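You operate a simulated robot arm through the tools that you are given. There is no shell and no other tool. Be economical: measure what you need, move in short steps, check, and stop when the job is done.

The job below is to be done with a simulated robot arm. You get a single attempt, and the scene is never put back.

## Task
Take the teal spacer and leave it on the tin tray.
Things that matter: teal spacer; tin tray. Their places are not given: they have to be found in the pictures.

Only the result counts: the job must be done as asked and must still hold three seconds after the hand-in. Knocking over, shifting, dropping, spilling or breaking anything else fails it.

## Robot
A 7-joint arm with a two-finger parallel gripper, fixed in place. Base frame: the origin is at the foot of the arm, x ahead of it, y to its left, z up; the work surface is at about z = 720. Lengths are in mm, angles in degrees, forces in N, time in s.
With the tool pointing down near the work surface it reaches from about 160 to 680 mm from the base axis. Its first joint turns from -66.0 to 66.0 degrees. Payload 2.4 kg.
The tool frame sits at the grasp point between the pads (the TCP): z along the fingers, y along the line on which they close. The tips reach 30 mm beyond it. The gripper opens to 94 mm. The fingers are 28 mm wide and 10 mm thick; the gripper's body (50 by 96 mm) begins 55 mm behind the TCP.
Orientation is told as [roll, pitch, yaw] about the base's x, y, z axes, in that order, counted from this pose: with the fingers straight down and closing along the base's y, the tool's x points along the base's -x, its y along +y and its z along -z.

## Interface
- The arm moves only by the tool move_arm. Its argument "commands" is a list of rows, each an object of numbers (a shift or turn left out is 0, a gripper value left out holds the last): "dx", "dy", "dz": the shift along the base's x, y, z in mm; "twist": the turn about the base's z in degrees. In form: [{"dx": .., "dy": .., "dz": .., "twist": ..}, ...]. A call has 1 to 10 rows; each row is the pose to reach, as a shift and turn from the pose commanded when the call began. "hand" is the closure, from 0 (fully open) to 1 (shut), set as the call begins (left out, the last holds). Rows are played at 5 a second. More than 50 mm and 8.6 degrees between two rows, or a gripper value outside its range, and nothing of the call is played. Where a pose cannot be reached the arm comes as near as it can. A force on the tool above 40 N (or 10 N above the force at the start of the call, whichever is more), or a blocked arm, ends the call early, and 0.2 s more pass. The fingers move at their own pace (about 153 mm/s each) and stop on an object; they squeeze with about 37 N. The grip force told is the motor's: it shows also when the fingers shut on nothing. Time passes only in rows, and 0.2 s behind the last, so rows that repeat a pose let the fingers close. It gives the time, the measured TCP pose, the force on the tool (base axes), the opening and the grip force at its end, in the units of the frame above (readings bear some noise).
- Cameras (640 x 400 px; columns grow to the right, rows downward): "scene" is fixed at [7.6, 456.6, 1444.9]; the picture's right is [-0.95, -0.30, 0.00], its down [-0.17, 0.55, -0.82] and it looks along [0.25, -0.78, -0.58] (base axes); focal length 332 px, centre (320, 200). "wrist" rides on the gripper at [-37, 0, -58] in the tool frame; the picture's right is [0.00, -1.00, 0.00], its down [0.97, 0.00, -0.24] and it looks along [0.24, 0.00, 0.97] (tool axes); focal length 218 px, centre (320, 200).
- capture(camera): a new picture of that camera. It takes no simulated time.
- measure_at(camera, pixels): for up to 12 pixels [column, row] of the newest picture of that camera ("zoom" is the newest enlarged one), the place [x, y, z] in the base frame of the surface seen there, good to about 2 mm. It takes no simulated time.
- enlarge(camera, box): a new picture of the part [left, top, right, bottom] of that camera's present view, enlarged. It takes no simulated time.
- close_job(): hands the job in; it is judged then, once.

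Keep the steps short. Do not move on a guess: measure, check each grasp and each placing, and mend mistakes. In all there are 60 turns and 26 pictures (those below and enlarged ones count). Leave the gripper open and the arm clear of the work at the hand-in unless told otherwise, and finish with a single line.

The tools are called after "Call:" as a command line: name --argument value ..., lists and objects as JSON in quotes. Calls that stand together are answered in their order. move_arm: Moves the arm, as the interface text tells. Its arguments: {"type":"object","properties":{"commands":{"type":"array"},"hand":{"type":"number"}},"required":["commands"]} The other tools are called the same way: capture (camera) takes a picture; measure_at (camera, pixels) gives the place of the surface under pixels of a picture; enlarge (camera, box) takes an enlarged picture of a part of a camera's view; close_job () hands the job in.

At the start:

```text
time_s: 0.0
ee_pos: [351.2, -253.5, 986.5]
tool_rot: [0.0, 0.0, 0.0]
contact_force: [0.3, -0.2, -0.4]
grip_width: 94.0
grip_force: 0.1
```

scene: 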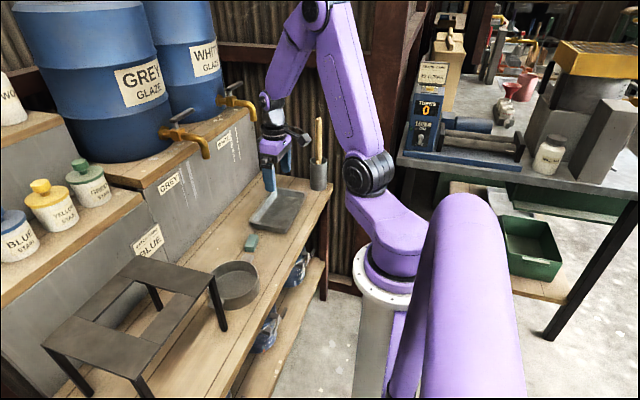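
wrist: 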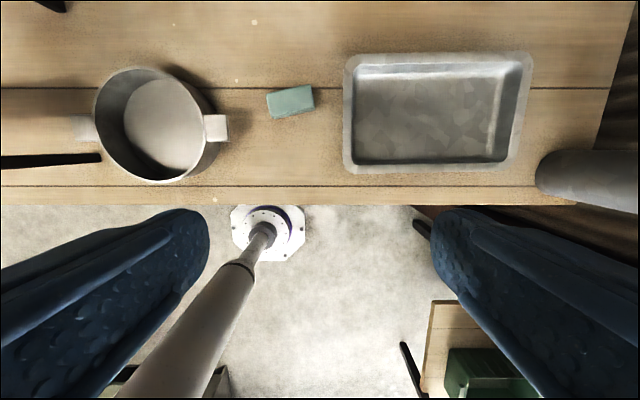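

I see the teal spacer at about (290,101) and the tin tray at about (437,112) in the wrist picture. I'll measure both and enlarge the spacer.

Call:
measure_at --camera "wrist" --pixels '[[290, 100], [270, 93], [309, 88], [311, 104], [275, 113], [437, 115], [375, 80], [500, 140], [347, 115], [525, 110], [437, 165], [255, 110]]'

Call:
enlarge --camera "wrist" --box '[240, 60, 340, 130]'

Call:
enlarge --camera "scene" --box '[190, 120, 350, 310]'

```text
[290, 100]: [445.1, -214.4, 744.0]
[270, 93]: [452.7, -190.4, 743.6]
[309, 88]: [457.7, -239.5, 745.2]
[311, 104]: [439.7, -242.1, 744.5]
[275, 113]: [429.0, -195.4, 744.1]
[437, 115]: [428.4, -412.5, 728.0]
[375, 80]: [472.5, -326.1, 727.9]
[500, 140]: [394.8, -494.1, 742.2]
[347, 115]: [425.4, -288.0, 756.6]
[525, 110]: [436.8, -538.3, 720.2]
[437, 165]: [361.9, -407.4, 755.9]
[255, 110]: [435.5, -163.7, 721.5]
```

```text
5.71 times, centred on (290, 95) of wrist
```

zoom: 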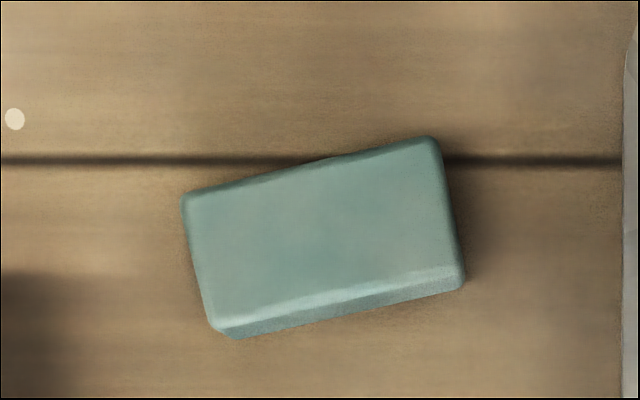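

```text
2.11 times, centred on (270, 215) of scene
```

zoom: 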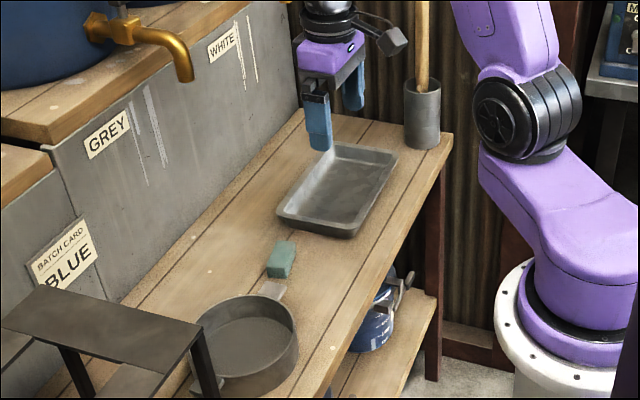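

The spacer's top is at z≈744.5 and its centre is near (444,-215). It is about 54 x 29 mm, with the long axis roughly 13° off base y. I'll move above it, turn +13°, and stop at z≈850.

Call:
move_arm --commands '[{"dx": 23, "dy": 10, "dz": -30, "twist": 3}, {"dx": 46, "dy": 20, "dz": -60, "twist": 6}, {"dx": 70, "dy": 30, "dz": -90, "twist": 10}, {"dx": 93, "dy": 38.5, "dz": -115, "twist": 13}, {"dx": 93, "dy": 38.5, "dz": -136, "twist": 13}, {"dx": 93, "dy": 38.5, "dz": -136, "twist": 13}]' --hand 0.1

Call:
capture --camera "wrist"

```text
time_s: 1.4
ee_pos: [448.2, -214.8, 850.3]
tool_rot: [0.0, 0.1, 13.0]
contact_force: [0.1, 0.2, 0.6]
grip_width: 84.7
grip_force: 0.0
```

```text
21 pictures are left
```

wrist: 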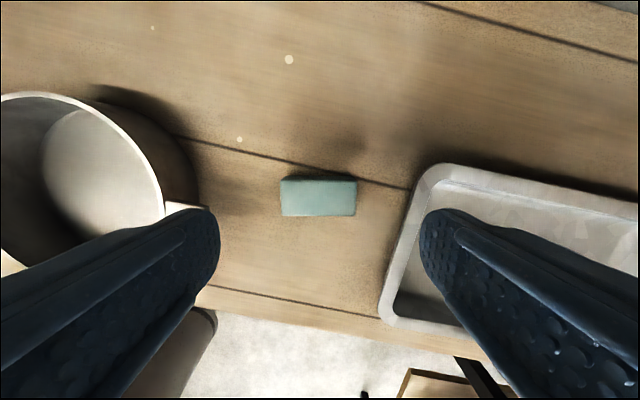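

The spacer is now level in the picture at about (319,197), but the TCP reads x=448, 4 mm beyond what I commanded. I'll measure the spacer's corners, the tray rim and the pot handle for clearance.

Call:
measure_at --camera "wrist" --pixels '[[284, 184], [354, 185], [353, 213], [285, 214], [319, 198], [395, 260], [412, 215], [380, 305], [185, 206], [170, 206]]'

Call:
move_arm --commands '[{"dz": 0}]'

```text
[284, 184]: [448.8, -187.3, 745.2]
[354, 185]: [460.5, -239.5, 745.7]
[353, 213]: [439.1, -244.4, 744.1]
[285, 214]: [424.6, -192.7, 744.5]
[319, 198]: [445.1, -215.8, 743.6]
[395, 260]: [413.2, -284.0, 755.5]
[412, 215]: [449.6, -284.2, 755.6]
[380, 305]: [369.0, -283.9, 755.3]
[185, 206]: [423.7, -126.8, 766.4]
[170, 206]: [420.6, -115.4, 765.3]
```

```text
time_s: 1.8
ee_pos: [448.1, -215.9, 850.4]
tool_rot: [-0.1, 0.0, 13.0]
contact_force: [-0.2, 1.1, 0.2]
grip_width: 84.4
grip_force: 0.1
```

The spacer's centre is about (443.5,-216). I'll shift x by -4.5 mm, narrow the fingers to about 75 mm to stay clear of the tray rim at y≈-284, and descend to z≈775.

Call:
move_arm --commands '[{"dx": -4.5, "dz": 0}, {"dx": -4.5, "dz": -25}, {"dx": -4.5, "dz": -50}, {"dx": -4.5, "dz": -75}, {"dx": -4.5, "dz": -75}]' --hand 0.2

Call:
capture --camera "wrist"

```text
time_s: 3.0
ee_pos: [442.3, -216.7, 775.6]
tool_rot: [-0.1, -0.1, 13.0]
contact_force: [0.2, 0.7, -0.6]
grip_width: 75.0
grip_force: 0.1
```

```text
20 pictures are left
```

wrist: 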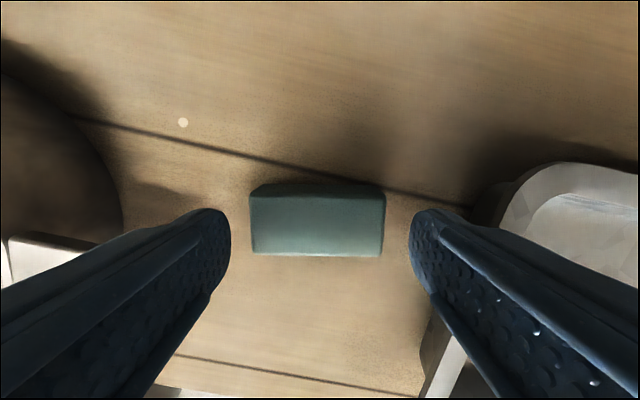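

The spacer sits centred between the fingers. I'll lower to z≈753, which puts the tips about 3 mm above the table.

Call:
move_arm --commands '[{"dx": 1, "dz": -12}, {"dx": 1, "dz": -22.5}, {"dx": 1, "dz": -22.5}]'

```text
time_s: 3.8
ee_pos: [443.7, -216.1, 753.4]
tool_rot: [0.0, 0.0, 13.0]
contact_force: [-0.5, 0.6, 1.3]
grip_width: 75.3
grip_force: 0.0
```

The arm is in place with no contact, so I'll close the fingers.

Call:
move_arm --commands '[{"dz": 0}, {"dz": 0}, {"dz": 0}, {"dz": 0}]' --hand 1

```text
time_s: 4.8
ee_pos: [443.2, -215.2, 753.5]
tool_rot: [0.0, 0.0, 12.9]
contact_force: [-0.9, 0.0, 0.9]
grip_width: 59.1
grip_force: 36.9
```

The fingers stopped at 59 mm with 37 N. I'll lift 75 mm and check the grasp.

Call:
move_arm --commands '[{"dz": 15}, {"dz": 35}, {"dz": 55}, {"dz": 75}, {"dz": 75}]'

Call:
capture --camera "wrist"

```text
time_s: 6.0
ee_pos: [440.4, -215.4, 829.1]
tool_rot: [0.1, 0.0, 13.0]
contact_force: [0.5, -0.2, -0.2]
grip_width: 59.2
grip_force: 37.0
```

```text
19 pictures are left
```

wrist: 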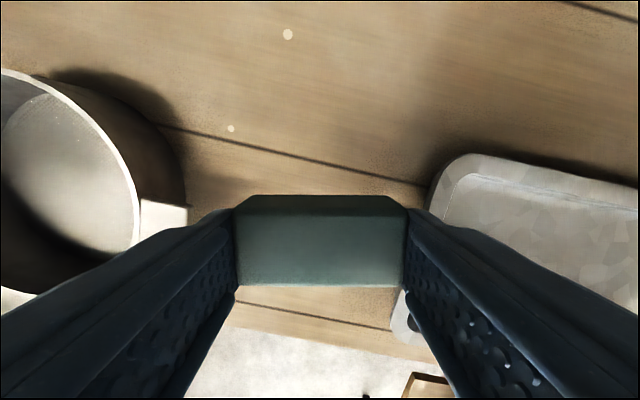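

The spacer is held and lifted. Next I'll carry it over the tray's centre, about (422,-405), turning back 13° so it lines up with the tray.

Call:
move_arm --commands '[{"dx": -3, "dy": -32, "dz": 10, "twist": -2}, {"dx": -6, "dy": -64, "dz": 10, "twist": -4}, {"dx": -9, "dy": -96, "dz": 10, "twist": -7}, {"dx": -12, "dy": -128, "dz": 10, "twist": -9}, {"dx": -15, "dy": -160, "dz": 10, "twist": -11}, {"dx": -18, "dy": -190, "dz": 10, "twist": -13}, {"dx": -18, "dy": -190, "dz": 10, "twist": -13}, {"dx": -18, "dy": -190, "dz": 10, "twist": -13}]'

Call:
capture --camera "wrist"

Call:
capture --camera "scene"

```text
time_s: 7.8
ee_pos: [423.6, -403.1, 839.8]
tool_rot: [0.0, -0.1, 0.1]
contact_force: [-0.3, 0.5, -0.9]
grip_width: 58.7
grip_force: 36.9
```

```text
18 pictures are left
```

wrist: 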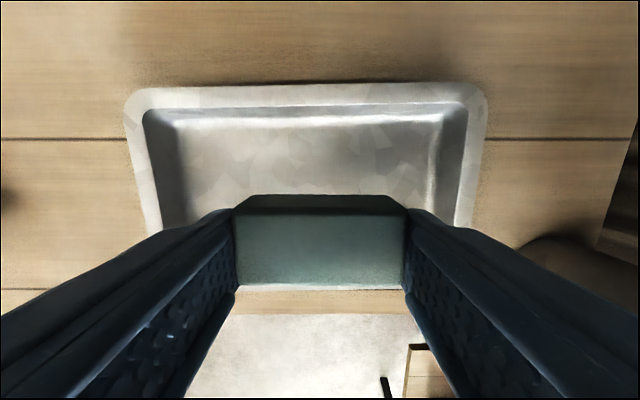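

```text
17 pictures are left
```

scene: 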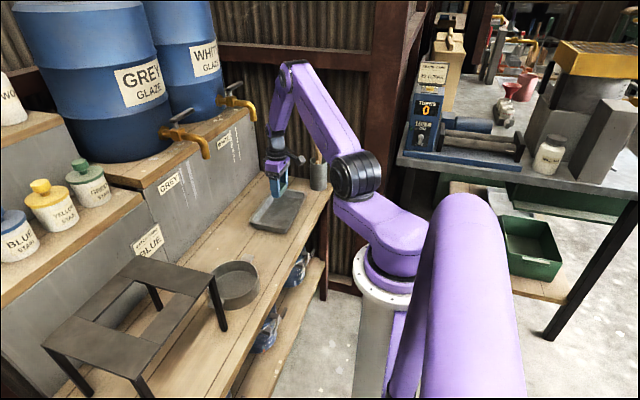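

The spacer is over the tray. I'll measure the tray's rim and floor to confirm the centre and how far to descend.

Call:
measure_at --camera "wrist" --pixels '[[310, 95], [310, 118], [310, 160], [137, 160], [165, 190], [180, 190], [470, 190], [450, 190], [430, 190], [320, 287], [310, 185], [230, 140]]'

```text
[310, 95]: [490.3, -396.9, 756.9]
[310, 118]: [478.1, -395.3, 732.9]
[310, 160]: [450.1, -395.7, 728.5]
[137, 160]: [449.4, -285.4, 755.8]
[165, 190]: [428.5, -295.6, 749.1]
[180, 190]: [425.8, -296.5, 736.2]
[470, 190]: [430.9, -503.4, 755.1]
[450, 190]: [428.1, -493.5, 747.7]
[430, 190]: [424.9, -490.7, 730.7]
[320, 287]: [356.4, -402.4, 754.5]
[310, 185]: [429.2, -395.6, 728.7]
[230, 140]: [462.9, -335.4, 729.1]
```

The tray's centre is about (423,-395) and its floor is at z≈728. The spacer should touch down at TCP z≈762. I'll shift y by +7 mm and lower to about 766 first.

Call:
move_arm --commands '[{"dy": 7, "dz": -15}, {"dy": 7, "dz": -35}, {"dy": 7, "dz": -55}, {"dy": 7, "dz": -67}, {"dy": 7, "dz": -73}, {"dy": 7, "dz": -73}]'

```text
time_s: 9.2
ee_pos: [424.1, -396.9, 763.2]
tool_rot: [0.0, 0.0, -0.1]
contact_force: [0.6, -1.2, 0.3]
grip_width: 58.8
grip_force: 36.5
```

It reads 763.2 with no contact. I'll ease down another 1.5 mm.

Call:
move_arm --commands '[{"dz": -0.7}, {"dz": -1.5}, {"dz": -1.5}]'

```text
time_s: 10.0
ee_pos: [422.3, -397.6, 763.4]
tool_rot: [0.0, 0.0, 0.1]
contact_force: [-0.4, 0.3, 0.2]
grip_width: 58.8
grip_force: 36.8
```

The reading hasn't changed and there is still no contact. I'll lower another 1.5 mm.

Call:
move_arm --commands '[{"dz": -0.7}, {"dz": -1.5}, {"dz": -1.5}]'

```text
time_s: 10.8
ee_pos: [422.6, -397.4, 761.2]
tool_rot: [-0.1, 0.0, 0.0]
contact_force: [-0.3, -0.4, 0.6]
grip_width: 58.7
grip_force: 36.9
```

It's at 761.2, still without contact. I'll go one more millimetre.

Call:
move_arm --commands '[{"dz": -0.6}, {"dz": -1.2}, {"dz": -1.2}]'

```text
time_s: 11.6
ee_pos: [423.8, -397.4, 760.9]
tool_rot: [-0.1, -0.1, 0.0]
contact_force: [0.9, 2.8, 12.8]
grip_width: 58.7
grip_force: 37.2
```

There is now a 12.8 N upward force, so the spacer is resting on the tray floor. I'll raise 0.8 mm to ease the pressure, then open to about 75 mm.

Call:
move_arm --commands '[{"dz": 0.8}, {"dz": 0.8}]'

Call:
move_arm --commands '[{"dz": 0}, {"dz": 0}, {"dz": 0}]' --hand 0.2

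Call:
move_arm --commands '[{"dz": 15}, {"dz": 40}, {"dz": 70}, {"dz": 100}, {"dz": 140}, {"dz": 140}]'

Call:
capture --camera "wrist"

Call:
capture --camera "scene"

```text
time_s: 12.2
ee_pos: [423.1, -397.2, 761.4]
tool_rot: [-0.1, 0.0, -0.1]
contact_force: [3.9, 0.7, 5.3]
grip_width: 58.8
grip_force: 37.1
```

```text
time_s: 13.0
ee_pos: [422.5, -397.2, 761.6]
tool_rot: [0.0, 0.0, 0.1]
contact_force: [-0.4, 0.3, 0.8]
grip_width: 75.1
grip_force: 0.2
```

```text
time_s: 14.4
ee_pos: [423.6, -395.9, 904.1]
tool_rot: [0.1, 0.0, 0.1]
contact_force: [0.3, 0.3, 0.3]
grip_width: 74.9
grip_force: 0.0
```

```text
16 pictures are left
```

wrist: 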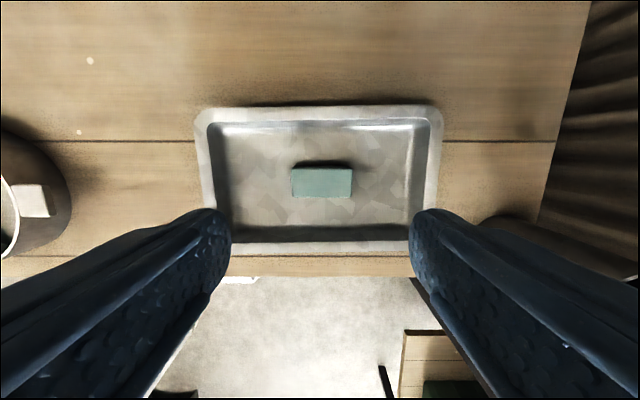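

```text
15 pictures are left
```

scene: 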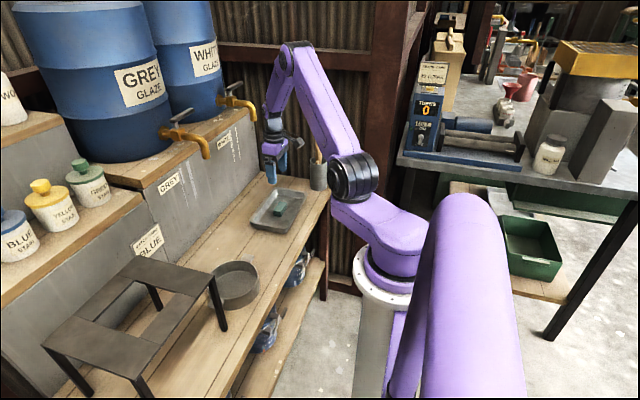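

The spacer lies flat in the middle of the tray at about (322,182), and nothing else has moved. I'll open the gripper fully, rise a little further, and then hand in.

Call:
move_arm --commands '[{"dz": 30}, {"dz": 60}, {"dz": 60}]' --hand 0

Call:
close_job

```text
time_s: 15.2
ee_pos: [422.3, -397.3, 963.0]
tool_rot: [0.1, 0.0, -0.1]
contact_force: [0.0, -0.5, 0.3]
grip_width: 94.1
grip_force: 0.1
```

```text
The job is handed in.
```

The teal spacer is lying flat in the middle of the tin tray, the gripper is open and clear above it, and the job is handed in.
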